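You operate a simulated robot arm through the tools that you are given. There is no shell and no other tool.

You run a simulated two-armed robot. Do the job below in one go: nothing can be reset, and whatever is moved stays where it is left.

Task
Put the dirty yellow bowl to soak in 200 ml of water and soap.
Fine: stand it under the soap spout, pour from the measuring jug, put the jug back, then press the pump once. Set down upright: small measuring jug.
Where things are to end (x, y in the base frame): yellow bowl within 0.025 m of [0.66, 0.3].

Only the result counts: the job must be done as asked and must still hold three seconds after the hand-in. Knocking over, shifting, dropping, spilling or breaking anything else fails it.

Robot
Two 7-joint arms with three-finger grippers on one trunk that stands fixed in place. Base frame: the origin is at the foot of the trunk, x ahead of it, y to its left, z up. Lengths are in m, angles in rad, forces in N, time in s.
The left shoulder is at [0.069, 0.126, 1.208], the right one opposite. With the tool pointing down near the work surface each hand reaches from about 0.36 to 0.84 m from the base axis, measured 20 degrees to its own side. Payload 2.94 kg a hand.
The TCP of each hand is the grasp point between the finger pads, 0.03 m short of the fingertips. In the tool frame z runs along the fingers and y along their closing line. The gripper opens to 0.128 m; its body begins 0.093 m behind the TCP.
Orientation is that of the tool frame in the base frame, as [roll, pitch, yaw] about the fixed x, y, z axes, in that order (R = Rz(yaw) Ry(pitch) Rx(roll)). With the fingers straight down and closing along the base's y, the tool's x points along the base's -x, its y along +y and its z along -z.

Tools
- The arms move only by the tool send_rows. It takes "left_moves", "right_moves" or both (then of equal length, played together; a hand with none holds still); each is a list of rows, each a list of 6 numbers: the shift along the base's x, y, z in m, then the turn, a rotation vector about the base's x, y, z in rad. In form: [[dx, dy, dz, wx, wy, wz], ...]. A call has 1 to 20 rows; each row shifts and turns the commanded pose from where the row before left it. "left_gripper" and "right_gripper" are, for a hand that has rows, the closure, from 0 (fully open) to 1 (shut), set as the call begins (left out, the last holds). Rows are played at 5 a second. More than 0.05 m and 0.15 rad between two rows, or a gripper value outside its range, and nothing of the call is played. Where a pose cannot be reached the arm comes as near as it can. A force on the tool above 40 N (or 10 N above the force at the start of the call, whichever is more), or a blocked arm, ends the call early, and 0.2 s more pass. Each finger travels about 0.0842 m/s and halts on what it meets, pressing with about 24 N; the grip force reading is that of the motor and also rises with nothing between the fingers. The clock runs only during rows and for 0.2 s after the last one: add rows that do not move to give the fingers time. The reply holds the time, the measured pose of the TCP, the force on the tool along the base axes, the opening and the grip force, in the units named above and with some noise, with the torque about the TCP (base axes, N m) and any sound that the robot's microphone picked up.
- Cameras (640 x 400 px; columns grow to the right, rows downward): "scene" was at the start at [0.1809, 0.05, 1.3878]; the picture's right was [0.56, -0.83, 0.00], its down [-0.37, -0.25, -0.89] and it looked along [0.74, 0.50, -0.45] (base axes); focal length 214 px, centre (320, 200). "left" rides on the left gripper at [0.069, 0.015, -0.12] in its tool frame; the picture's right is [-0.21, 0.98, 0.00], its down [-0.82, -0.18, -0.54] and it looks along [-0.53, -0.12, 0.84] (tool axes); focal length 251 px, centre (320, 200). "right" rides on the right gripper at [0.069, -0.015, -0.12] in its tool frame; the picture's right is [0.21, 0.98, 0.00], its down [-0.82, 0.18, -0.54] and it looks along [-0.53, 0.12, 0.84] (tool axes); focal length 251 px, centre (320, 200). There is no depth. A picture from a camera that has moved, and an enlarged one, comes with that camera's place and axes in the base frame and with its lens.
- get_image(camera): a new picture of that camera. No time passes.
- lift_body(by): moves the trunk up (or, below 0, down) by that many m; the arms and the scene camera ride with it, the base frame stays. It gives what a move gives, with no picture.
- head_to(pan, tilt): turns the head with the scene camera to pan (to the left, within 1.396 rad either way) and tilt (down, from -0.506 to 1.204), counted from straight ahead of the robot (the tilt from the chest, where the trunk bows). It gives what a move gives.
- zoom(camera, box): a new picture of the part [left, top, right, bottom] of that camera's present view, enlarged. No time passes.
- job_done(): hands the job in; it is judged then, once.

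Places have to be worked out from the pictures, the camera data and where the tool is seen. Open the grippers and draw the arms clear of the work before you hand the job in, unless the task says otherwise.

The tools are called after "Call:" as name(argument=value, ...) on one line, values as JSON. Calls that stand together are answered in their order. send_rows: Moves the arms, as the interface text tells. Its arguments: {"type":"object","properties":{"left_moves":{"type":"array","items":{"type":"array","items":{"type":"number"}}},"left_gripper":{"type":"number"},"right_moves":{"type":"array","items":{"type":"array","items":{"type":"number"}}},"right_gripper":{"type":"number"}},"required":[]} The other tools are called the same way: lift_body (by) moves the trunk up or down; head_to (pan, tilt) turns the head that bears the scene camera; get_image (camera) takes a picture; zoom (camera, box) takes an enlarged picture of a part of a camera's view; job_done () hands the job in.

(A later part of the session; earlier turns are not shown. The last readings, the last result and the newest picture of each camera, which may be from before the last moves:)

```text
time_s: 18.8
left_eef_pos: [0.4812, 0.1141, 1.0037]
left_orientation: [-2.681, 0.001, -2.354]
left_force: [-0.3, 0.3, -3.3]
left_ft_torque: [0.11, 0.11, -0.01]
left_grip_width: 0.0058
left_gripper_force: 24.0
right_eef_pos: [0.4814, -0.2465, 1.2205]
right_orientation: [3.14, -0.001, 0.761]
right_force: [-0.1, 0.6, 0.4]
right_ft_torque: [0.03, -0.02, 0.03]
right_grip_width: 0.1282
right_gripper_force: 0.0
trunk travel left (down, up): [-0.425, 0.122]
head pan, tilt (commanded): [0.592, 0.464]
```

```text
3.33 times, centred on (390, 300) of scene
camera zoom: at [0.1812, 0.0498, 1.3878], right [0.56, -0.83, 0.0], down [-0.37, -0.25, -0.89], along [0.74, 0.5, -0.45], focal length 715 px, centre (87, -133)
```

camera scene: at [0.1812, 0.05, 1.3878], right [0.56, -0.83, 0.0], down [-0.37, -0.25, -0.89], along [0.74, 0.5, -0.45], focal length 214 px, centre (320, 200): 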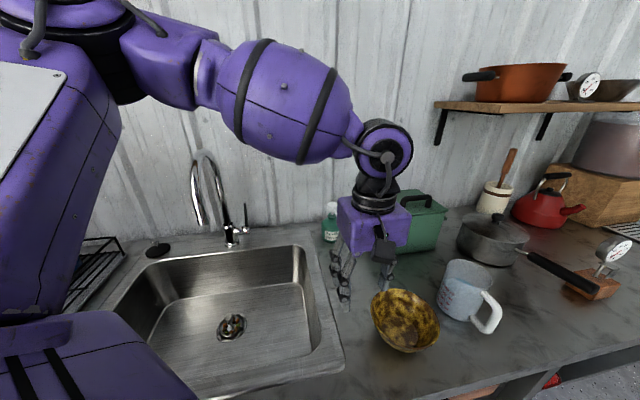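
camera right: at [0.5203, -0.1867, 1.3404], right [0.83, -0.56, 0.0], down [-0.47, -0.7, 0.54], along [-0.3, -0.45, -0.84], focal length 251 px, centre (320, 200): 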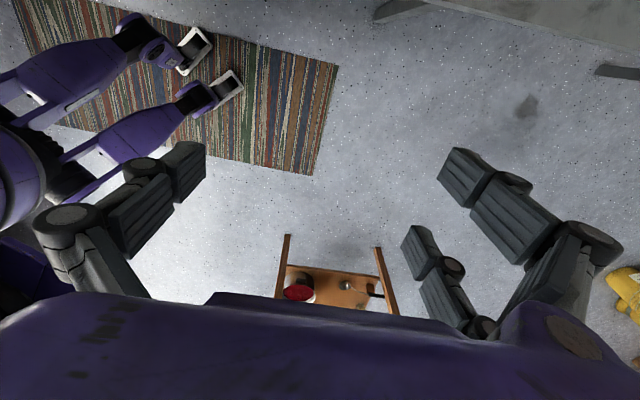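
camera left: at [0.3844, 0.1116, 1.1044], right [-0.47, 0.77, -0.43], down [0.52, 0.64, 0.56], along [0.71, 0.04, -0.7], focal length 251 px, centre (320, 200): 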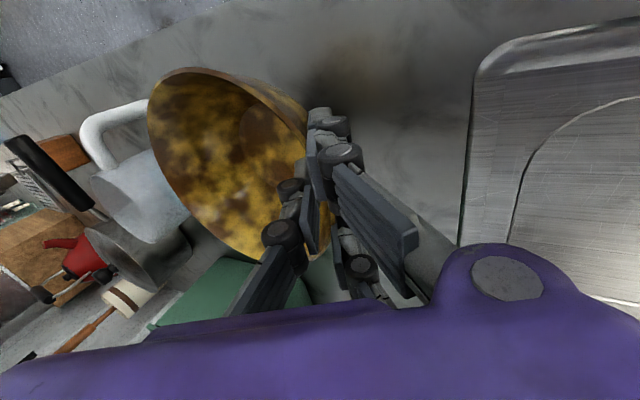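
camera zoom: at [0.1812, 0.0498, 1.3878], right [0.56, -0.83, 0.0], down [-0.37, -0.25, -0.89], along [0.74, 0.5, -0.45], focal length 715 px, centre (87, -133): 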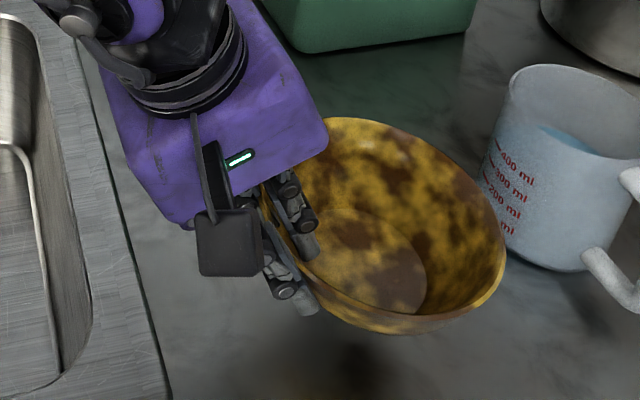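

The bowl is now about level. The bottle centre comes out at ≈ (0.745, 0.376) with radius ≈ 0.038, so I'll aim the bowl at about (0.652, 0.292), which keeps a gap to the bottle and leaves the nozzle over the bowl. I'll carry it most of the way there.

Call:
send_rows(left_moves=[[0.0174, 0.0324, -0.003, 0, 0, 0], [0.0174, 0.0324, -0.003, 0, 0, 0], [0.0174, 0.0324, -0.003, 0, 0, 0], [0.0174, 0.0324, -0.003, 0, 0, 0], [0.0174, 0.0324, -0.003, 0, 0, 0], [0, 0, 0, 0, 0, 0]])

Call:
get_image(camera="scene")

Call:
get_image(camera="left")

Call:
zoom(camera="scene", box=[270, 180, 430, 300])

```text
time_s: 20.2
left_eef_pos: [0.5656, 0.2776, 0.9899]
left_orientation: [-2.683, 0.0, -2.354]
left_force: [0.8, -1.1, -2.4]
left_ft_torque: [0.14, 0.11, 0.03]
left_grip_width: 0.0059
left_gripper_force: 24.0
right_eef_pos: [0.4805, -0.2461, 1.2203]
right_orientation: [3.139, 0.001, 0.762]
right_force: [0.1, -0.3, -0.1]
right_ft_torque: [0.05, -0.02, 0.01]
right_grip_width: 0.128
right_gripper_force: 0.0
trunk travel left (down, up): [-0.425, 0.122]
head pan, tilt (commanded): [0.592, 0.464]
```

```text
taken
camera scene: at [0.1809, 0.0496, 1.3878], right [0.56, -0.83, 0.0], down [-0.37, -0.25, -0.89], along [0.74, 0.5, -0.45], focal length 214 px, centre (320, 200)
```

scene: 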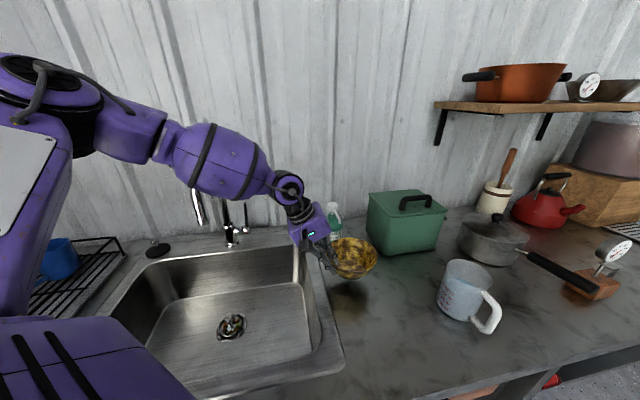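

```text
taken
camera left: at [0.4679, 0.2755, 1.0918], right [-0.47, 0.77, -0.43], down [0.52, 0.64, 0.56], along [0.71, 0.04, -0.7], focal length 251 px, centre (320, 200)
```

left: 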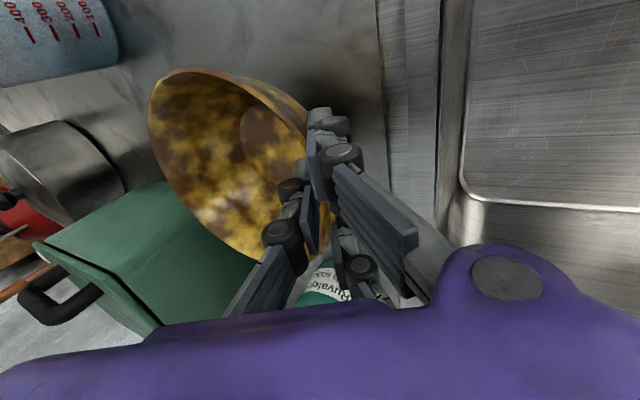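

```text
3.33 times, centred on (350, 240) of scene
camera zoom: at [0.1809, 0.0496, 1.3878], right [0.56, -0.83, 0.0], down [-0.37, -0.25, -0.89], along [0.74, 0.5, -0.45], focal length 715 px, centre (220, 67)
```

zoom: 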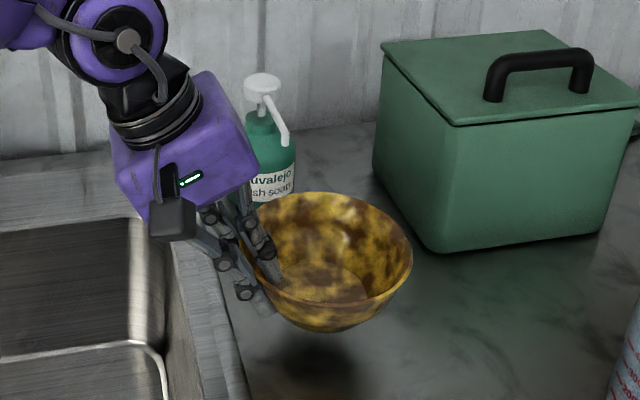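

The bowl hangs level at about (0.614, 0.229). I'll lower it to about 2 cm above the counter and slide it in under the nozzle.

Call:
send_rows(left_moves=[[0.0, 0.0, -0.014, 0, 0, 0], [0.0127, 0.021, 0, 0, 0, 0], [0.0127, 0.021, 0, 0, 0, 0], [0.0126, 0.021, 0, 0, 0, 0], [0, 0, 0, 0, 0, 0]])

Call:
zoom(camera="scene", box=[270, 180, 430, 300])

Call:
get_image(camera="left")

```text
time_s: 21.4
left_eef_pos: [0.604, 0.3362, 0.9733]
left_orientation: [-2.681, 0.001, -2.353]
left_force: [-0.2, -0.3, -2.1]
left_ft_torque: [0.15, 0.07, -0.04]
left_grip_width: 0.0059
left_gripper_force: 23.8
right_eef_pos: [0.4808, -0.2457, 1.2211]
right_orientation: [3.139, 0.0, 0.759]
right_force: [-0.4, -0.2, 0.9]
right_ft_torque: [0.04, -0.04, 0.03]
right_grip_width: 0.1278
right_gripper_force: 0.1
trunk travel left (down, up): [-0.425, 0.122]
head pan, tilt (commanded): [0.592, 0.464]
```

```text
3.33 times, centred on (350, 240) of scene
camera zoom: at [0.1808, 0.0498, 1.3878], right [0.56, -0.83, 0.0], down [-0.37, -0.25, -0.89], along [0.74, 0.5, -0.45], focal length 715 px, centre (220, 67)
```

zoom: 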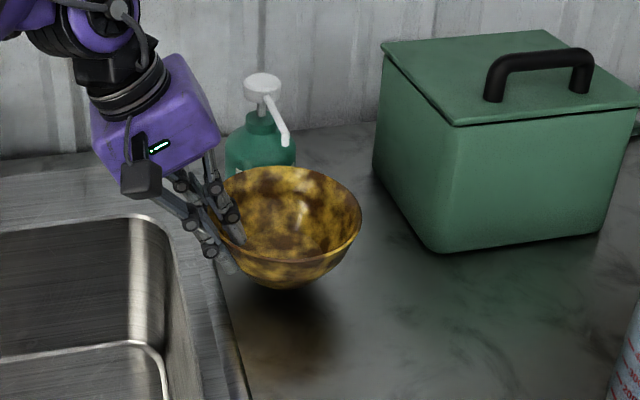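

```text
taken
camera left: at [0.5077, 0.3349, 1.0748], right [-0.47, 0.77, -0.43], down [0.52, 0.64, 0.56], along [0.71, 0.04, -0.7], focal length 251 px, centre (320, 200)
```

left: 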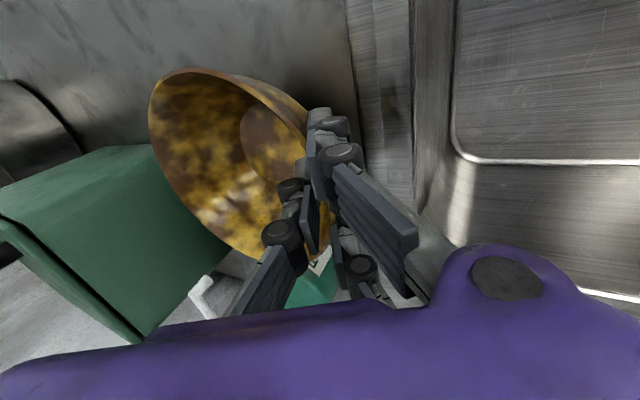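

The bowl's centre projects to about (0.6525, 0.288), just under the nozzle with a clear gap to the bottle. I'll nudge it a few mm and lower gently until it meets the counter.

Call:
send_rows(left_moves=[[0.003, 0.006, 0, 0, 0, 0], [0, 0, -0.005, 0, 0, 0], [0, 0, -0.005, 0, 0, 0], [0, 0, -0.004, 0, 0, 0], [0, 0, 0, 0, 0, 0]])

Call:
zoom(camera="scene", box=[270, 180, 430, 300])

```text
time_s: 22.6
left_eef_pos: [0.6076, 0.3433, 0.9606]
left_orientation: [-2.68, 0.001, -2.35]
left_force: [0.1, 0.0, -2.5]
left_ft_torque: [0.11, 0.11, -0.01]
left_grip_width: 0.0061
left_gripper_force: 24.3
right_eef_pos: [0.4806, -0.2465, 1.2215]
right_orientation: [3.14, 0.0, 0.762]
right_force: [0.8, -0.5, 0.6]
right_ft_torque: [-0.01, 0.01, -0.01]
right_grip_width: 0.1281
right_gripper_force: 0.0
trunk travel left (down, up): [-0.425, 0.122]
head pan, tilt (commanded): [0.592, 0.464]
```

```text
3.33 times, centred on (350, 240) of scene
camera zoom: at [0.1812, 0.0501, 1.3878], right [0.56, -0.83, 0.0], down [-0.37, -0.25, -0.89], along [0.74, 0.5, -0.45], focal length 715 px, centre (220, 67)
```

zoom: 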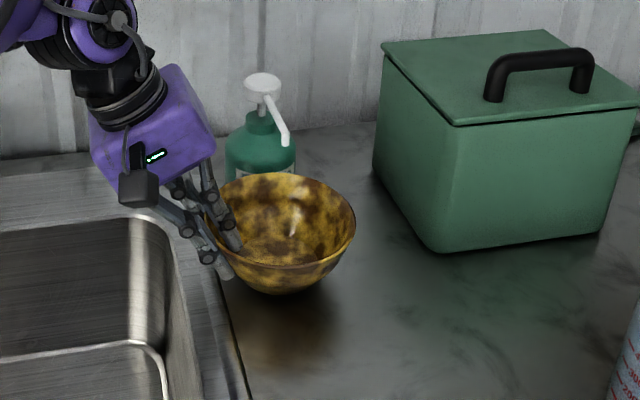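

It still hangs free, so I'll lower a few more mm.

Call:
send_rows(left_moves=[[0, 0, -0.003, 0, 0, 0], [0, 0, -0.003, 0, 0, 0], [0, 0, 0, 0, 0, 0]])

```text
time_s: 23.4
left_eef_pos: [0.6071, 0.3438, 0.9549]
left_orientation: [-2.68, -0.002, -2.355]
left_force: [0.3, 1.3, 0.9]
left_ft_torque: [0.13, -0.07, 0.07]
left_grip_width: 0.006
left_gripper_force: 23.6
right_eef_pos: [0.4799, -0.2461, 1.2208]
right_orientation: [3.139, 0.001, 0.76]
right_force: [1.0, -0.2, 0.0]
right_ft_torque: [0.0, 0.02, -0.01]
right_grip_width: 0.1276
right_gripper_force: 0.0
trunk travel left (down, up): [-0.425, 0.122]
head pan, tilt (commanded): [0.592, 0.464]
```

It now touches the counter. I'll settle 2 mm more and open the fingers only slightly, since the outer fingers are close to the counter.

Call:
send_rows(left_moves=[[0, 0, -0.002, 0, 0, 0], [0, 0, 0, 0, 0, 0]])

Call:
send_rows(left_moves=[[0, 0, 0.001, 0, 0, 0], [0, 0, 0.001, 0, 0, 0], [0, 0, 0, 0, 0, 0]], left_gripper=0.83)

Call:
get_image(camera="left")

Call:
zoom(camera="scene", box=[270, 180, 430, 300])

```text
time_s: 24.0
left_eef_pos: [0.6079, 0.3448, 0.9541]
left_orientation: [-2.678, 0.0, -2.354]
left_force: [-2.2, 5.9, 14.5]
left_ft_torque: [0.09, -0.02, 0.01]
left_grip_width: 0.0062
left_gripper_force: 23.8
right_eef_pos: [0.4796, -0.2458, 1.2206]
right_orientation: [3.139, -0.002, 0.762]
right_force: [-0.2, -0.5, 1.0]
right_ft_torque: [-0.03, 0.03, -0.01]
right_grip_width: 0.1279
right_gripper_force: 0.1
trunk travel left (down, up): [-0.425, 0.122]
head pan, tilt (commanded): [0.592, 0.464]
```

```text
time_s: 24.8
left_eef_pos: [0.6082, 0.3437, 0.955]
left_orientation: [-2.683, 0.001, -2.356]
left_force: [-0.2, 0.9, 0.6]
left_ft_torque: [0.02, 0.0, 0.02]
left_grip_width: 0.0216
left_gripper_force: 0.0
right_eef_pos: [0.481, -0.2457, 1.2208]
right_orientation: [3.139, 0.001, 0.763]
right_force: [-0.1, 0.6, -0.4]
right_ft_torque: [0.0, -0.01, 0.02]
right_grip_width: 0.128
right_gripper_force: 0.0
trunk travel left (down, up): [-0.425, 0.122]
head pan, tilt (commanded): [0.592, 0.464]
```

```text
taken
camera left: at [0.5111, 0.3416, 1.0556], right [-0.47, 0.77, -0.43], down [0.52, 0.64, 0.56], along [0.71, 0.04, -0.7], focal length 251 px, centre (320, 200)
```

left: 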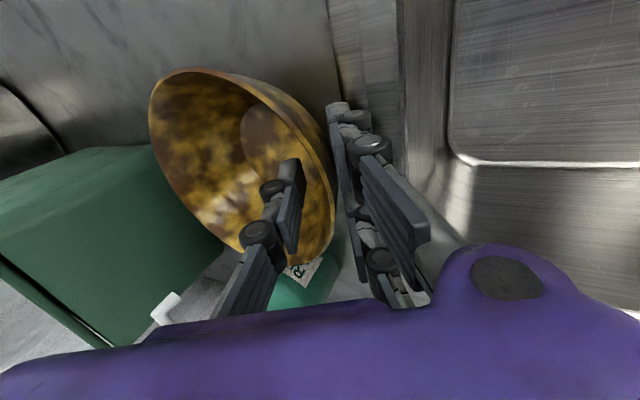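

```text
3.33 times, centred on (350, 240) of scene
camera zoom: at [0.1813, 0.05, 1.3877], right [0.56, -0.83, 0.0], down [-0.37, -0.25, -0.89], along [0.74, 0.5, -0.45], focal length 715 px, centre (220, 67)
```

zoom: 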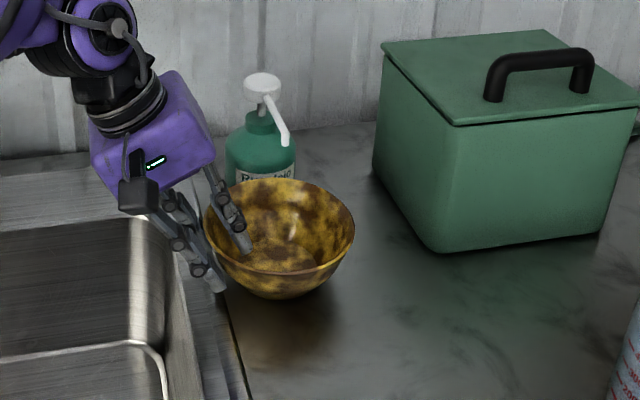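

Released; the fingers are clear of both wall faces. I'll draw the left hand back along its own axis, then up.

Call:
send_rows(left_moves=[[-0.0047, 0.0047, 0.0134, 0, 0, 0], [-0.0094, 0.0094, 0.0269, 0, 0, 0], [-0.0094, 0.0094, 0.0269, 0, 0, 0], [-0.0094, 0.0094, 0.0269, 0, 0, 0], [-0.01, 0.01, 0.035, 0, 0, 0], [-0.01, 0.01, 0.035, 0, 0, 0], [0, 0, 0, 0, 0, 0]])

Call:
get_image(camera="left")

Call:
get_image(camera="scene")

Call:
zoom(camera="scene", box=[300, 190, 400, 280])

```text
time_s: 26.4
left_eef_pos: [0.5559, 0.3962, 1.1183]
left_orientation: [-2.682, 0.0, -2.352]
left_force: [0.8, -0.2, 0.3]
left_ft_torque: [-0.02, -0.01, -0.03]
left_grip_width: 0.0214
left_gripper_force: 0.0
right_eef_pos: [0.4806, -0.2463, 1.2211]
right_orientation: [3.14, 0.0, 0.762]
right_force: [-0.2, 0.2, 0.5]
right_ft_torque: [0.02, 0.01, 0.01]
right_grip_width: 0.1278
right_gripper_force: 0.0
trunk travel left (down, up): [-0.425, 0.122]
head pan, tilt (commanded): [0.592, 0.464]
```

```text
taken
camera left: at [0.4592, 0.3948, 1.2187], right [-0.47, 0.77, -0.43], down [0.52, 0.64, 0.56], along [0.71, 0.04, -0.7], focal length 251 px, centre (320, 200)
```

left: 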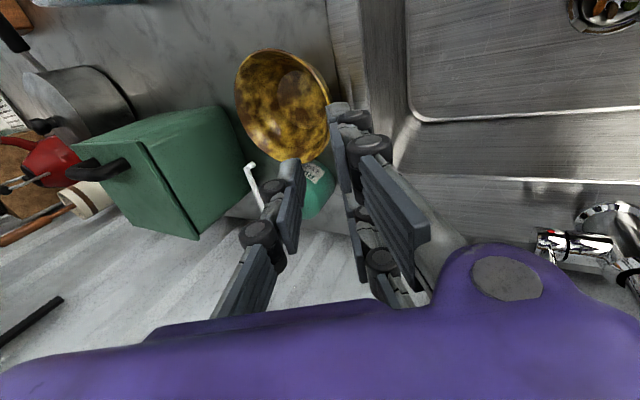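

```text
taken
camera scene: at [0.1812, 0.0499, 1.3878], right [0.56, -0.83, 0.0], down [-0.37, -0.25, -0.89], along [0.74, 0.5, -0.45], focal length 214 px, centre (320, 200)
```

scene: 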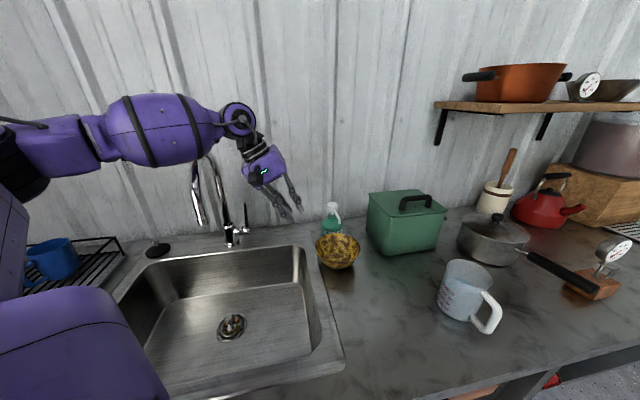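

```text
4.44 times, centred on (350, 235) of scene
camera zoom: at [0.1812, 0.0499, 1.3878], right [0.56, -0.83, 0.0], down [-0.37, -0.25, -0.89], along [0.74, 0.5, -0.45], focal length 953 px, centre (187, 44)
```

zoom: 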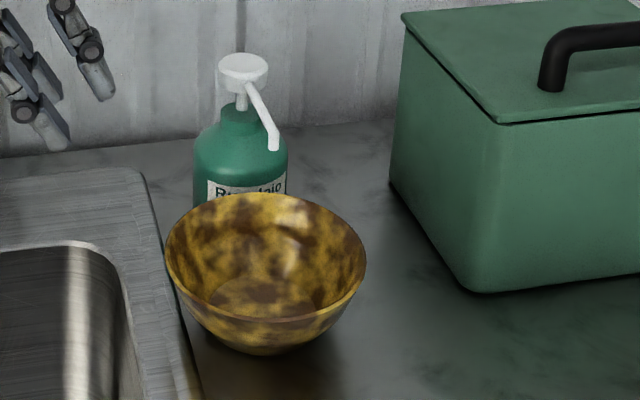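

The bowl stands upright at about (0.655, 0.30), and the nozzle (≈(0.677, 0.311)) is over it. Next I'll bring the right hand level (15° nose-down, camera side up), lined up with the jug's handle direction, staged about 15 cm short of the jug.

Call:
send_rows(right_moves=[[0, 0, 0, 0, 0, -0.06], [0.0083, 0.0129, -0.0112, 0.0937, -0.1112, 0], [0.0083, 0.0129, -0.0112, 0.0937, -0.1112, 0], [0.0083, 0.0129, -0.0112, 0.0937, -0.1112, 0], [0.0083, 0.0129, -0.0112, 0.0937, -0.1112, 0], [0.0083, 0.0129, -0.0112, 0.0937, -0.1112, 0], [0.0083, 0.0129, -0.0112, 0.0937, -0.1112, 0], [0.0083, 0.0129, -0.0112, 0.0937, -0.1112, 0], [0.0083, 0.0129, -0.0112, 0.0937, -0.1112, 0], [0.0083, 0.0129, -0.0112, 0.0937, -0.1112, 0], [0, 0, 0, 0, 0, 0]])

Call:
get_image(camera="scene")

Call:
get_image(camera="right")

```text
time_s: 28.8
left_eef_pos: [0.5536, 0.3981, 1.1179]
left_orientation: [-2.681, 0.0, -2.353]
left_force: [-0.4, -0.6, 0.0]
left_ft_torque: [-0.01, -0.03, -0.02]
left_grip_width: 0.0218
left_gripper_force: 0.1
right_eef_pos: [0.5561, -0.1309, 1.1199]
right_orientation: [3.134, -1.31, 0.705]
right_force: [-0.3, 0.9, 0.3]
right_ft_torque: [0.02, -0.01, -0.05]
right_grip_width: 0.1277
right_gripper_force: 0.0
trunk travel left (down, up): [-0.425, 0.122]
head pan, tilt (commanded): [0.592, 0.464]
```

```text
taken
camera scene: at [0.1805, 0.0502, 1.3879], right [0.56, -0.83, 0.0], down [-0.37, -0.25, -0.89], along [0.74, 0.5, -0.45], focal length 214 px, centre (320, 200)
```

scene: 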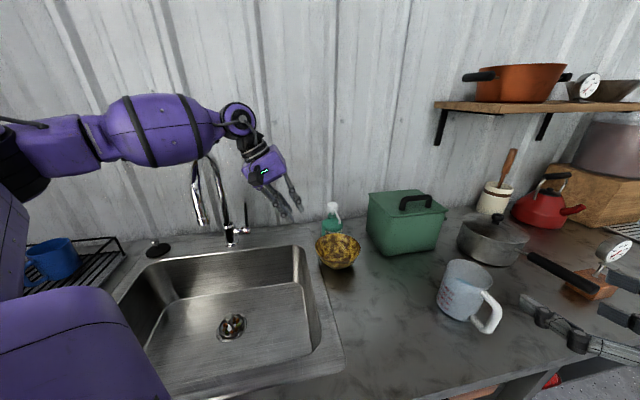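

```text
taken
camera right: at [0.4715, -0.1817, 1.2181], right [0.67, -0.71, 0.21], down [-0.44, -0.61, -0.65], along [0.59, 0.35, -0.73], focal length 251 px, centre (320, 200)
```

right: 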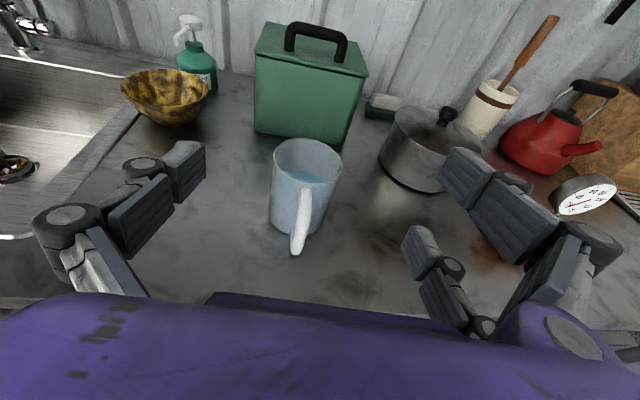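

The pose was reached and the handle points straight at the hand, lateral offset only about 2 mm. I'll enlarge the jug here to confirm position, level and marks.

Call:
zoom(camera="right", box=[250, 120, 370, 260])

Call:
zoom(camera="scene", box=[420, 240, 520, 350])

Call:
get_image(camera="left")

```text
2.86 times, centred on (310, 190) of right
camera zoom: at [0.4715, -0.1817, 1.2181], right [0.67, -0.71, 0.21], down [-0.44, -0.61, -0.65], along [0.59, 0.35, -0.73], focal length 718 px, centre (349, 229)
```

zoom: 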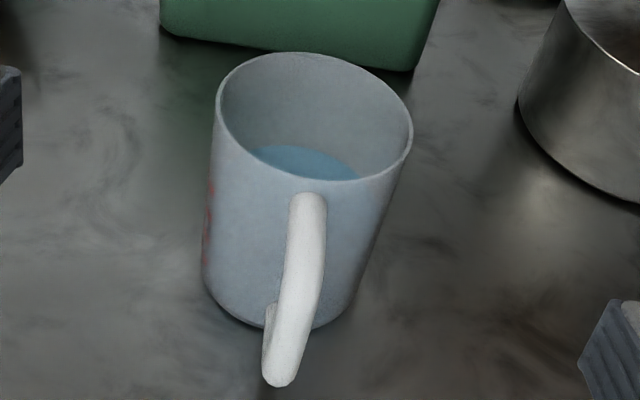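

```text
3.64 times, centred on (470, 295) of scene
camera zoom: at [0.1805, 0.0502, 1.3879], right [0.56, -0.83, 0.0], down [-0.37, -0.25, -0.89], along [0.74, 0.5, -0.45], focal length 780 px, centre (-226, -146)
```

zoom: 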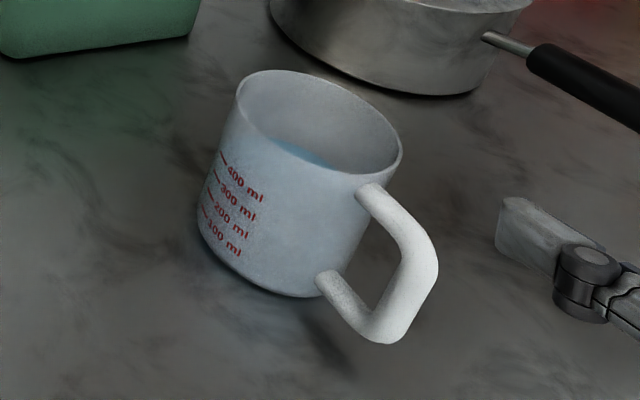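

```text
taken
camera left: at [0.4587, 0.3949, 1.2187], right [-0.47, 0.77, -0.43], down [0.52, 0.64, 0.56], along [0.71, 0.04, -0.7], focal length 251 px, centre (320, 200)
```

left: 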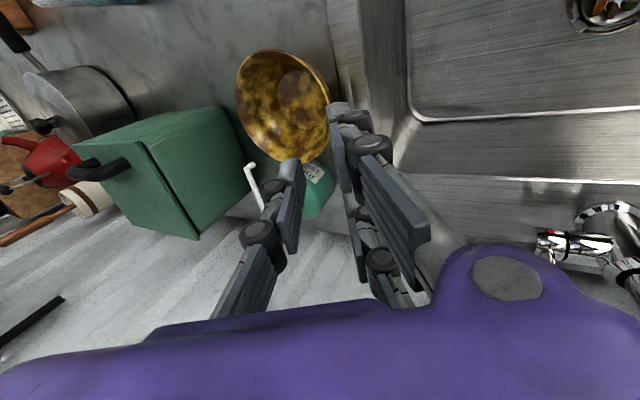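

Position and level are confirmed (axis ≈ (0.671, -0.030), water ≈ 58 mm below the rim, i.e. about 300 ml). I'll lower the open right hand to z≈0.97 short of the jug.

Call:
send_rows(right_moves=[[0, 0, -0.04, 0, 0, 0], [0, 0, -0.04, 0, 0, 0], [0, 0, -0.04, 0, 0, 0], [0, 0, -0.03, 0, 0, 0], [0, 0, 0, 0, 0, 0]])

Call:
get_image(camera="right")

Call:
get_image(camera="scene")

```text
time_s: 30.0
left_eef_pos: [0.556, 0.397, 1.1188]
left_orientation: [-2.681, -0.001, -2.353]
left_force: [0.1, -0.3, 0.5]
left_ft_torque: [-0.01, -0.03, -0.01]
left_grip_width: 0.0219
left_gripper_force: 0.1
right_eef_pos: [0.5584, -0.1291, 0.9705]
right_orientation: [3.14, -1.309, 0.702]
right_force: [-0.8, -0.4, 0.5]
right_ft_torque: [-0.02, 0.02, 0.07]
right_grip_width: 0.1281
right_gripper_force: 0.1
trunk travel left (down, up): [-0.425, 0.122]
head pan, tilt (commanded): [0.592, 0.464]
```

```text
taken
camera right: at [0.4738, -0.1798, 1.0683], right [0.67, -0.71, 0.21], down [-0.45, -0.61, -0.65], along [0.59, 0.35, -0.73], focal length 251 px, centre (320, 200)
```

right: 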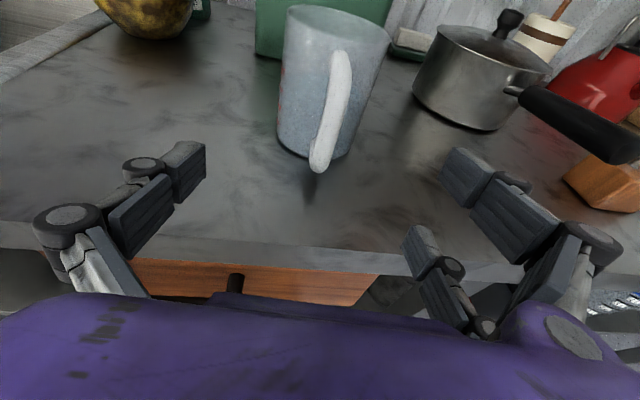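

```text
taken
camera scene: at [0.1809, 0.05, 1.3878], right [0.56, -0.83, 0.0], down [-0.37, -0.25, -0.89], along [0.74, 0.5, -0.45], focal length 214 px, centre (320, 200)
```

scene: 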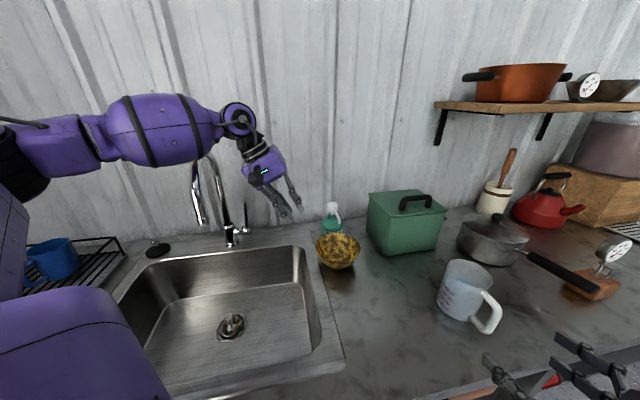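

The hand is level with the jug and clears the counter edge. I'll go forward two thirds of the way along the handle direction and check the straddle.

Call:
send_rows(right_moves=[[0.025, 0.022, 0, 0, 0, 0], [0.025, 0.022, 0, 0, 0, 0], [0.025, 0.022, 0, 0, 0, 0], [0, 0, 0, 0, 0, 0]])

Call:
get_image(camera="right")

Call:
zoom(camera="scene", box=[420, 240, 560, 370])

```text
time_s: 31.0
left_eef_pos: [0.5543, 0.3963, 1.1188]
left_orientation: [-2.682, -0.001, -2.355]
left_force: [0.5, 0.2, 0.6]
left_ft_torque: [0.02, -0.02, 0.02]
left_grip_width: 0.0219
left_gripper_force: 0.0
right_eef_pos: [0.6313, -0.0618, 0.9707]
right_orientation: [3.137, -1.308, 0.703]
right_force: [1.3, 0.5, -1.2]
right_ft_torque: [-0.01, -0.01, 0.0]
right_grip_width: 0.1281
right_gripper_force: 0.1
trunk travel left (down, up): [-0.425, 0.122]
head pan, tilt (commanded): [0.592, 0.464]
```

```text
taken
camera right: at [0.5465, -0.1128, 1.0698], right [0.67, -0.71, 0.21], down [-0.45, -0.61, -0.65], along [0.59, 0.35, -0.73], focal length 251 px, centre (320, 200)
```

right: 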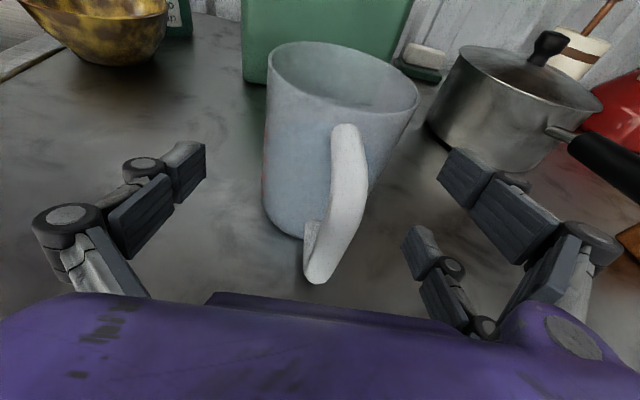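

```text
3.08 times, centred on (490, 305) of scene
camera zoom: at [0.1803, 0.0495, 1.3879], right [0.56, -0.83, 0.0], down [-0.37, -0.25, -0.89], along [0.74, 0.5, -0.45], focal length 660 px, centre (-203, -123)
```

zoom: 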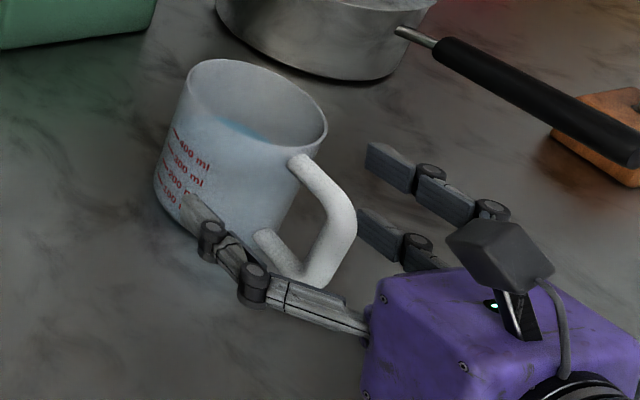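

The fingers straddle the jug with the handle between them. I'll go forward another 43 mm, stopping just short of the palm touching the handle.

Call:
send_rows(right_moves=[[0.0111, 0.009, 0, 0, 0, 0], [0.0111, 0.009, 0, 0, 0, 0], [0.0112, 0.009, 0, 0, 0, 0], [0, 0, 0, 0, 0, 0]])

Call:
get_image(camera="right")

Call:
zoom(camera="scene", box=[420, 240, 560, 370])

```text
time_s: 32.0
left_eef_pos: [0.5555, 0.3971, 1.1179]
left_orientation: [-2.68, -0.001, -2.355]
left_force: [0.0, 0.4, 0.6]
left_ft_torque: [0.02, 0.03, 0.03]
left_grip_width: 0.0218
left_gripper_force: 0.1
right_eef_pos: [0.6639, -0.0365, 0.9697]
right_orientation: [3.136, -1.31, 0.705]
right_force: [0.5, -0.3, -0.1]
right_ft_torque: [0.02, 0.05, 0.02]
right_grip_width: 0.1281
right_gripper_force: 0.1
trunk travel left (down, up): [-0.425, 0.122]
head pan, tilt (commanded): [0.592, 0.464]
```

```text
taken
camera right: at [0.5791, -0.087, 1.0678], right [0.67, -0.71, 0.21], down [-0.45, -0.61, -0.65], along [0.59, 0.35, -0.73], focal length 251 px, centre (320, 200)
```

right: 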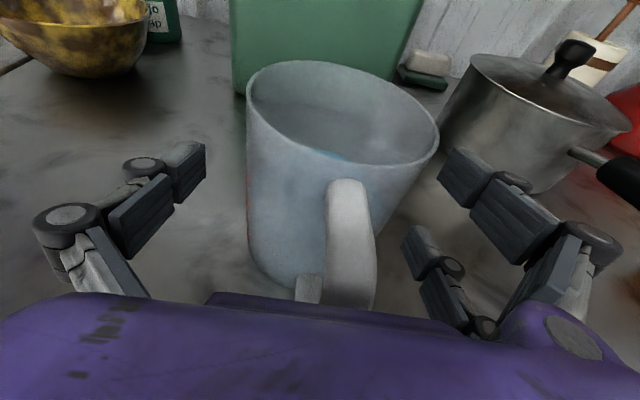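

```text
3.08 times, centred on (490, 305) of scene
camera zoom: at [0.1806, 0.0498, 1.3879], right [0.56, -0.83, 0.0], down [-0.37, -0.25, -0.89], along [0.74, 0.5, -0.45], focal length 660 px, centre (-203, -123)
```

zoom: 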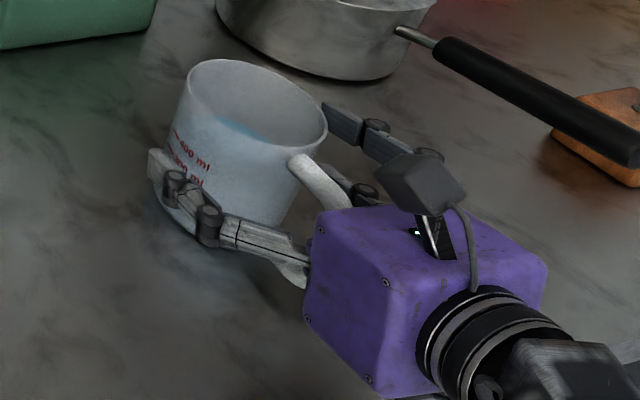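

The jug sits between the pads with the handle just clear of the palm. I'll close the right gripper on the jug body.

Call:
send_rows(right_moves=[[0, 0, 0, 0, 0, 0], [0, 0, 0, 0, 0, 0], [0, 0, 0, 0, 0, 0], [0, 0, 0, 0, 0, 0], [0, 0, 0, 0, 0, 0]], right_gripper=1.0)

Call:
get_image(camera="right")

Call:
zoom(camera="scene", box=[420, 240, 560, 370])

```text
time_s: 33.2
left_eef_pos: [0.5547, 0.3964, 1.1169]
left_orientation: [-2.679, 0.0, -2.355]
left_force: [0.8, -0.1, -0.5]
left_ft_torque: [0.01, -0.03, -0.02]
left_grip_width: 0.0216
left_gripper_force: 0.0
right_eef_pos: [0.6643, -0.0355, 0.9699]
right_orientation: [3.14, -1.309, 0.706]
right_force: [1.1, 1.3, 2.0]
right_ft_torque: [0.04, 0.07, 0.02]
right_grip_width: 0.0878
right_gripper_force: 24.1
trunk travel left (down, up): [-0.425, 0.122]
head pan, tilt (commanded): [0.592, 0.464]
```

```text
taken
camera right: at [0.5791, -0.0869, 1.0679], right [0.67, -0.71, 0.21], down [-0.45, -0.61, -0.65], along [0.59, 0.35, -0.73], focal length 251 px, centre (320, 200)
```

right: 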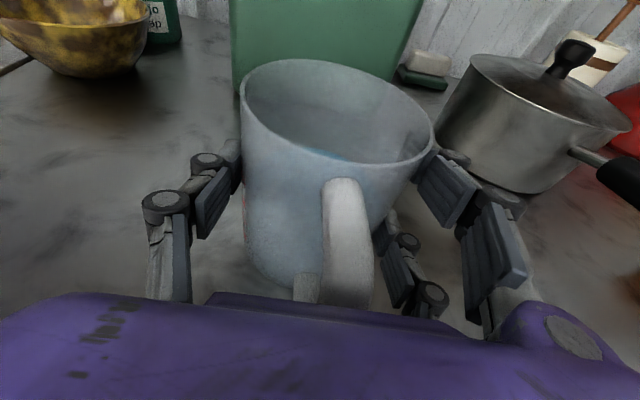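

```text
3.08 times, centred on (490, 305) of scene
camera zoom: at [0.1808, 0.05, 1.3878], right [0.56, -0.83, 0.0], down [-0.37, -0.25, -0.89], along [0.74, 0.5, -0.45], focal length 660 px, centre (-203, -123)
```

zoom: 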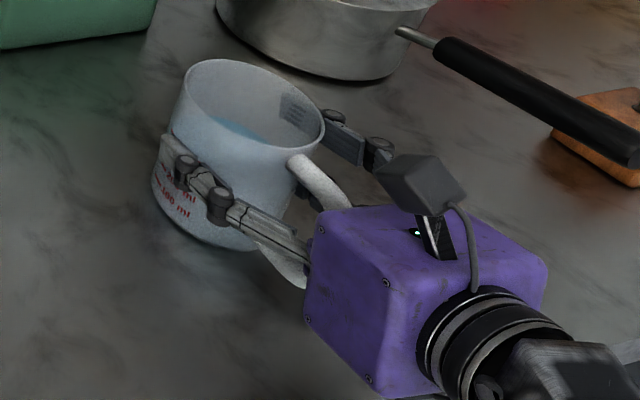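

Firm grip: 88 mm wide at 24 N, jug upright. I'll lift slowly and check weight and slip.

Call:
send_rows(right_moves=[[0, 0, 0.008, 0, 0, 0], [0, 0, 0.012, 0, 0, 0], [0, 0, 0.02, 0, 0, 0], [0, 0, 0.02, 0, 0, 0], [0, 0, 0, 0, 0, 0]])

Call:
get_image(camera="right")

Call:
zoom(camera="scene", box=[420, 220, 560, 350])

```text
time_s: 34.4
left_eef_pos: [0.5562, 0.3963, 1.1169]
left_orientation: [-2.681, -0.001, -2.354]
left_force: [0.2, 0.3, 0.1]
left_ft_torque: [-0.01, 0.0, -0.01]
left_grip_width: 0.0217
left_gripper_force: 0.0
right_eef_pos: [0.6629, -0.038, 1.0295]
right_orientation: [3.14, -1.31, 0.701]
right_force: [0.8, 0.1, -1.2]
right_ft_torque: [0.03, -0.02, -0.04]
right_grip_width: 0.0883
right_gripper_force: 23.8
trunk travel left (down, up): [-0.425, 0.122]
head pan, tilt (commanded): [0.592, 0.464]
```

```text
taken
camera right: at [0.5785, -0.0882, 1.1273], right [0.67, -0.71, 0.21], down [-0.45, -0.61, -0.65], along [0.59, 0.35, -0.73], focal length 251 px, centre (320, 200)
```

right: 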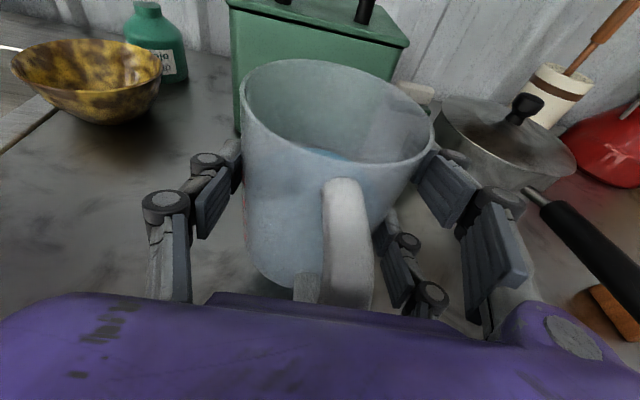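

```text
3.08 times, centred on (490, 285) of scene
camera zoom: at [0.1811, 0.05, 1.3878], right [0.56, -0.83, 0.0], down [-0.37, -0.25, -0.89], along [0.74, 0.5, -0.45], focal length 660 px, centre (-203, -62)
```

zoom: 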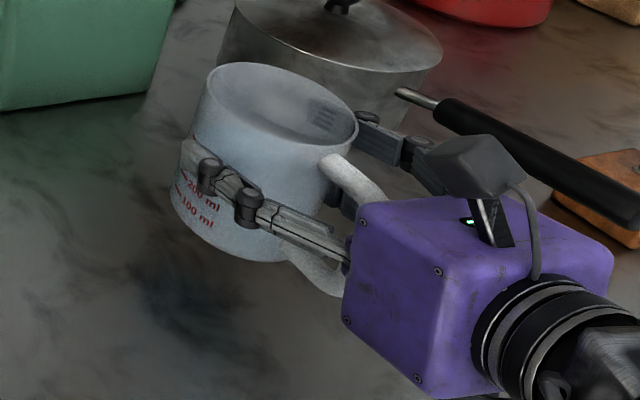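

The jug came up steady and upright. I'll carry it gently to a pre-pour place short of the bowl (about (0.664, 0.165)), turning the hand a little so it clears the green box.

Call:
send_rows(right_moves=[[0, 0.0126, 0.003, 0, 0, -0.02], [0, 0.0216, 0.003, 0, 0, -0.035], [0, 0.0226, 0.003, 0, 0, -0.035], [0, 0.0226, 0.003, 0, 0, -0.035], [0, 0.0226, 0.003, 0, 0, -0.035], [0, 0.0226, 0.003, 0, 0, -0.035], [0, 0.0226, 0.003, 0, 0, -0.035], [0, 0.0226, 0.002, 0, 0, -0.035], [0, 0.0226, 0.002, 0, 0, -0.035], [0, 0.0126, 0, 0, 0, 0], [0, 0, 0, 0, 0, 0]])

Call:
get_image(camera="right")

Call:
get_image(camera="left")

Call:
get_image(camera="scene")

```text
time_s: 36.8
left_eef_pos: [0.5549, 0.3972, 1.1194]
left_orientation: [-2.681, 0.001, -2.353]
left_force: [0.0, 0.6, 1.0]
left_ft_torque: [-0.02, -0.02, 0.02]
left_grip_width: 0.0218
left_gripper_force: 0.1
right_eef_pos: [0.662, 0.0426, 1.0421]
right_orientation: [3.138, -1.31, 0.575]
right_force: [0.2, 0.0, -0.4]
right_ft_torque: [0.01, 0.01, -0.02]
right_grip_width: 0.088
right_gripper_force: 23.9
right hand out of reach, approached as far as the arm can: row 5, 6, 7, 8, 9, 10
trunk travel left (down, up): [-0.425, 0.122]
head pan, tilt (commanded): [0.592, 0.464]
```

```text
taken
camera right: at [0.5722, 0.0035, 1.1398], right [0.58, -0.79, 0.21], down [-0.52, -0.55, -0.65], along [0.63, 0.27, -0.73], focal length 251 px, centre (320, 200)
```

right: 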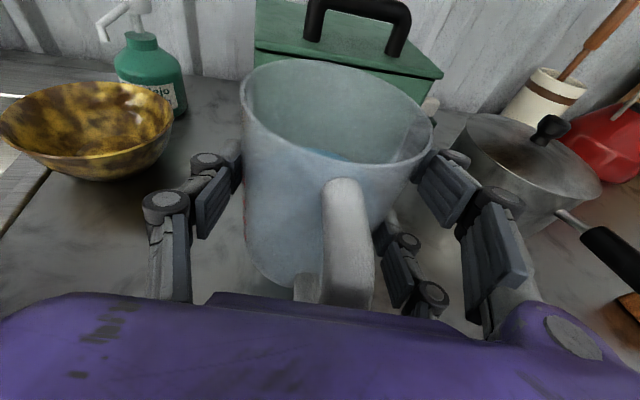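

```text
taken
camera left: at [0.4592, 0.3947, 1.2186], right [-0.47, 0.77, -0.43], down [0.52, 0.64, 0.56], along [0.71, 0.04, -0.7], focal length 251 px, centre (320, 200)
```

left: 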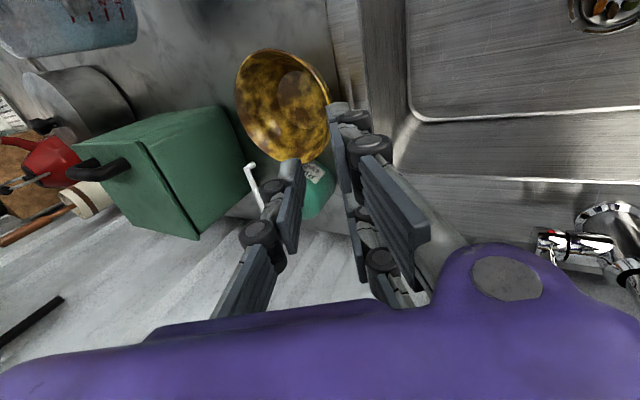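

```text
taken
camera scene: at [0.181, 0.05, 1.3878], right [0.56, -0.83, 0.0], down [-0.37, -0.25, -0.89], along [0.74, 0.5, -0.45], focal length 214 px, centre (320, 200)
```

scene: 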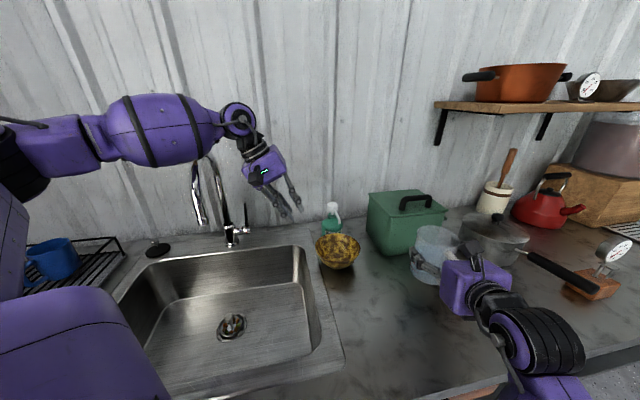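

The right arm ran out of reach at y≈0.043 with this yaw; the jug is still upright and the grip firm. I'll turn the hand more to the left (its more natural direction) and test whether it can go further.

Call:
send_rows(right_moves=[[0, 0, 0.005, 0, 0, 0.08], [0, 0, 0.005, 0, 0, 0.08], [0, 0, 0.005, 0, 0, 0.08], [0, 0, 0.005, 0, 0, 0.08], [0, 0.015, 0, 0, 0, 0], [0, 0.015, 0, 0, 0, 0], [0, 0, 0, 0, 0, 0]])

Call:
get_image(camera="scene")

```text
time_s: 38.4
left_eef_pos: [0.5553, 0.3964, 1.1179]
left_orientation: [-2.683, 0.0, -2.354]
left_force: [-0.6, -0.6, -0.2]
left_ft_torque: [0.02, -0.03, -0.02]
left_grip_width: 0.022
left_gripper_force: 0.1
right_eef_pos: [0.6624, 0.0723, 1.0625]
right_orientation: [3.139, -1.308, 0.861]
right_force: [0.0, -0.2, -1.5]
right_ft_torque: [0.0, -0.03, -0.03]
right_grip_width: 0.0882
right_gripper_force: 23.9
trunk travel left (down, up): [-0.425, 0.122]
head pan, tilt (commanded): [0.592, 0.464]
```

```text
taken
camera scene: at [0.1809, 0.0499, 1.3878], right [0.56, -0.83, 0.0], down [-0.37, -0.25, -0.89], along [0.74, 0.5, -0.45], focal length 214 px, centre (320, 200)
```

scene: 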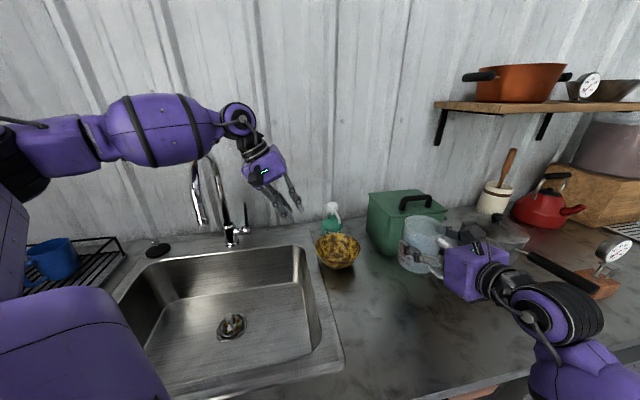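

With the hand turned to 0.86 rad it reached y=0.072 without trouble, so pointing more to the left opens reach. I'll keep going left in small steps while turning, watching the reach reports.

Call:
send_rows(right_moves=[[-0.005, 0.015, 0, 0, 0, 0.04], [-0.005, 0.015, 0, 0, 0, 0.04], [-0.005, 0.015, 0, 0, 0, 0.04], [-0.005, 0.015, 0, 0, 0, 0.04], [0, 0, 0, 0, 0, 0]])

Call:
get_image(camera="scene")

Call:
get_image(camera="right")

```text
time_s: 39.6
left_eef_pos: [0.5557, 0.3966, 1.1164]
left_orientation: [-2.681, -0.001, -2.354]
left_force: [0.5, 0.4, 0.4]
left_ft_torque: [0.04, 0.01, 0.02]
left_grip_width: 0.0221
left_gripper_force: 0.0
right_eef_pos: [0.6421, 0.1309, 1.0625]
right_orientation: [3.14, -1.31, 1.022]
right_force: [0.2, -0.7, -1.8]
right_ft_torque: [0.01, -0.01, 0.01]
right_grip_width: 0.0878
right_gripper_force: 23.8
trunk travel left (down, up): [-0.425, 0.122]
head pan, tilt (commanded): [0.592, 0.464]
```

```text
taken
camera scene: at [0.181, 0.0498, 1.3878], right [0.56, -0.83, 0.0], down [-0.37, -0.25, -0.89], along [0.74, 0.5, -0.45], focal length 214 px, centre (320, 200)
```

scene: 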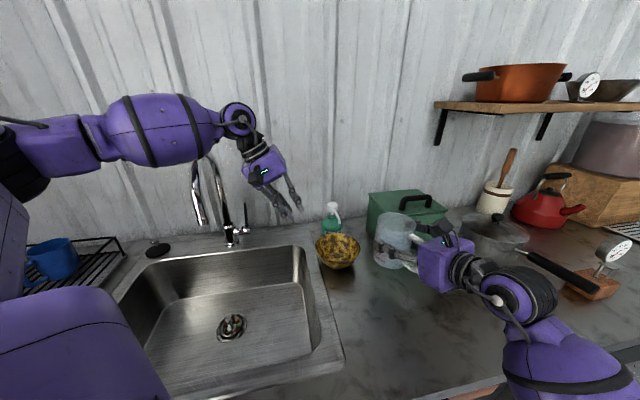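

```text
taken
camera right: at [0.5776, 0.0566, 1.1603], right [0.86, -0.46, 0.21], down [-0.23, -0.72, -0.65], along [0.45, 0.51, -0.73], focal length 251 px, centre (320, 200)
```

right: 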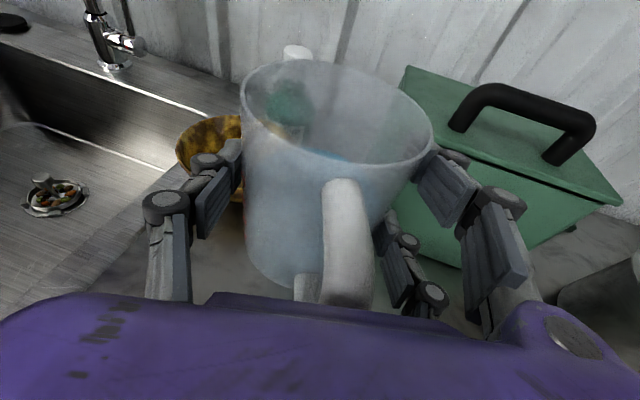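

Reach is fine this way. From here the best pour is straight forward over the lip opposite the handle (the hand ends up pointing down above the jug, clear of nozzle and bowl). I'll turn to about 1.2 rad, come nearer, and tilt the first 29° (water only reaches the lip near 53°).

Call:
send_rows(right_moves=[[-0.006, 0.009, 0.004, 0, 0, 0.0445], [-0.006, 0.009, 0.004, 0, 0, 0.0445], [-0.006, 0.009, 0.004, 0, 0, 0.0445], [-0.006, 0.009, 0.004, 0, 0, 0.0445], [0, 0, 0, -0.0932, 0.0362, 0], [0, 0, 0, -0.0932, 0.0362, 0], [0, 0, 0, -0.0932, 0.0362, 0], [0, 0, 0, -0.0932, 0.0362, 0], [0, 0, 0, -0.0932, 0.0362, 0], [0, 0, 0, 0, 0, 0]])

Call:
get_image(camera="scene")

Call:
get_image(camera="left")

Call:
get_image(camera="right")

```text
time_s: 41.8
left_eef_pos: [0.5553, 0.3958, 1.1178]
left_orientation: [-2.68, 0.0, -2.354]
left_force: [0.6, -0.2, -0.5]
left_ft_torque: [0.03, -0.01, 0.01]
left_grip_width: 0.0217
left_gripper_force: 0.0
right_eef_pos: [0.6175, 0.1675, 1.0769]
right_orientation: [3.137, -0.809, 1.198]
right_force: [0.0, -1.4, -1.3]
right_ft_torque: [0.0, 0.0, 0.01]
right_grip_width: 0.088
right_gripper_force: 24.3
trunk travel left (down, up): [-0.425, 0.122]
head pan, tilt (commanded): [0.592, 0.464]
```

```text
taken
camera scene: at [0.1811, 0.0497, 1.3878], right [0.56, -0.83, 0.0], down [-0.37, -0.25, -0.89], along [0.74, 0.5, -0.45], focal length 214 px, centre (320, 200)
```

scene: 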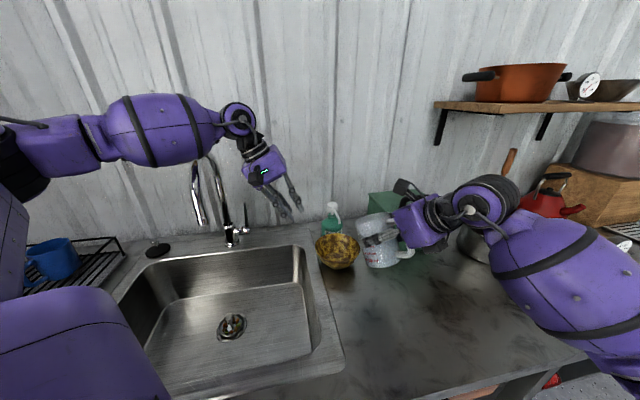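

```text
taken
camera left: at [0.4592, 0.3944, 1.2186], right [-0.47, 0.77, -0.43], down [0.52, 0.64, 0.56], along [0.71, 0.04, -0.7], focal length 251 px, centre (320, 200)
```

left: 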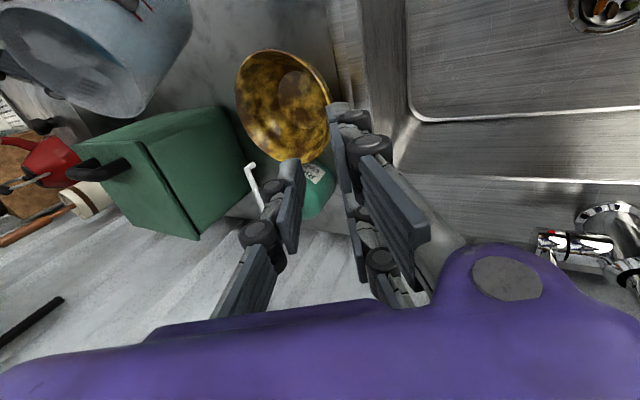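

```text
taken
camera right: at [0.5898, 0.1373, 1.2102], right [0.96, -0.22, 0.16], down [-0.18, -0.96, -0.22], along [0.2, 0.18, -0.96], focal length 251 px, centre (320, 200)
```

right: 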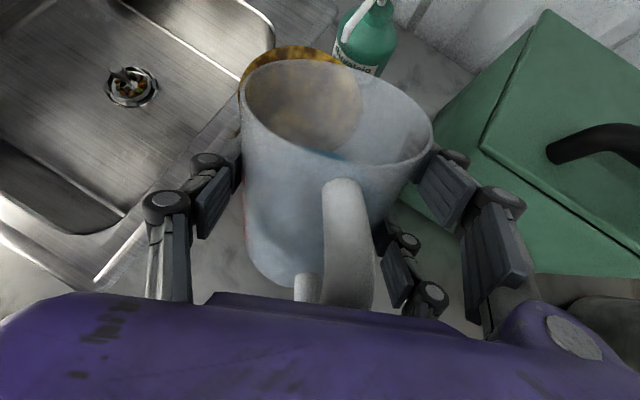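

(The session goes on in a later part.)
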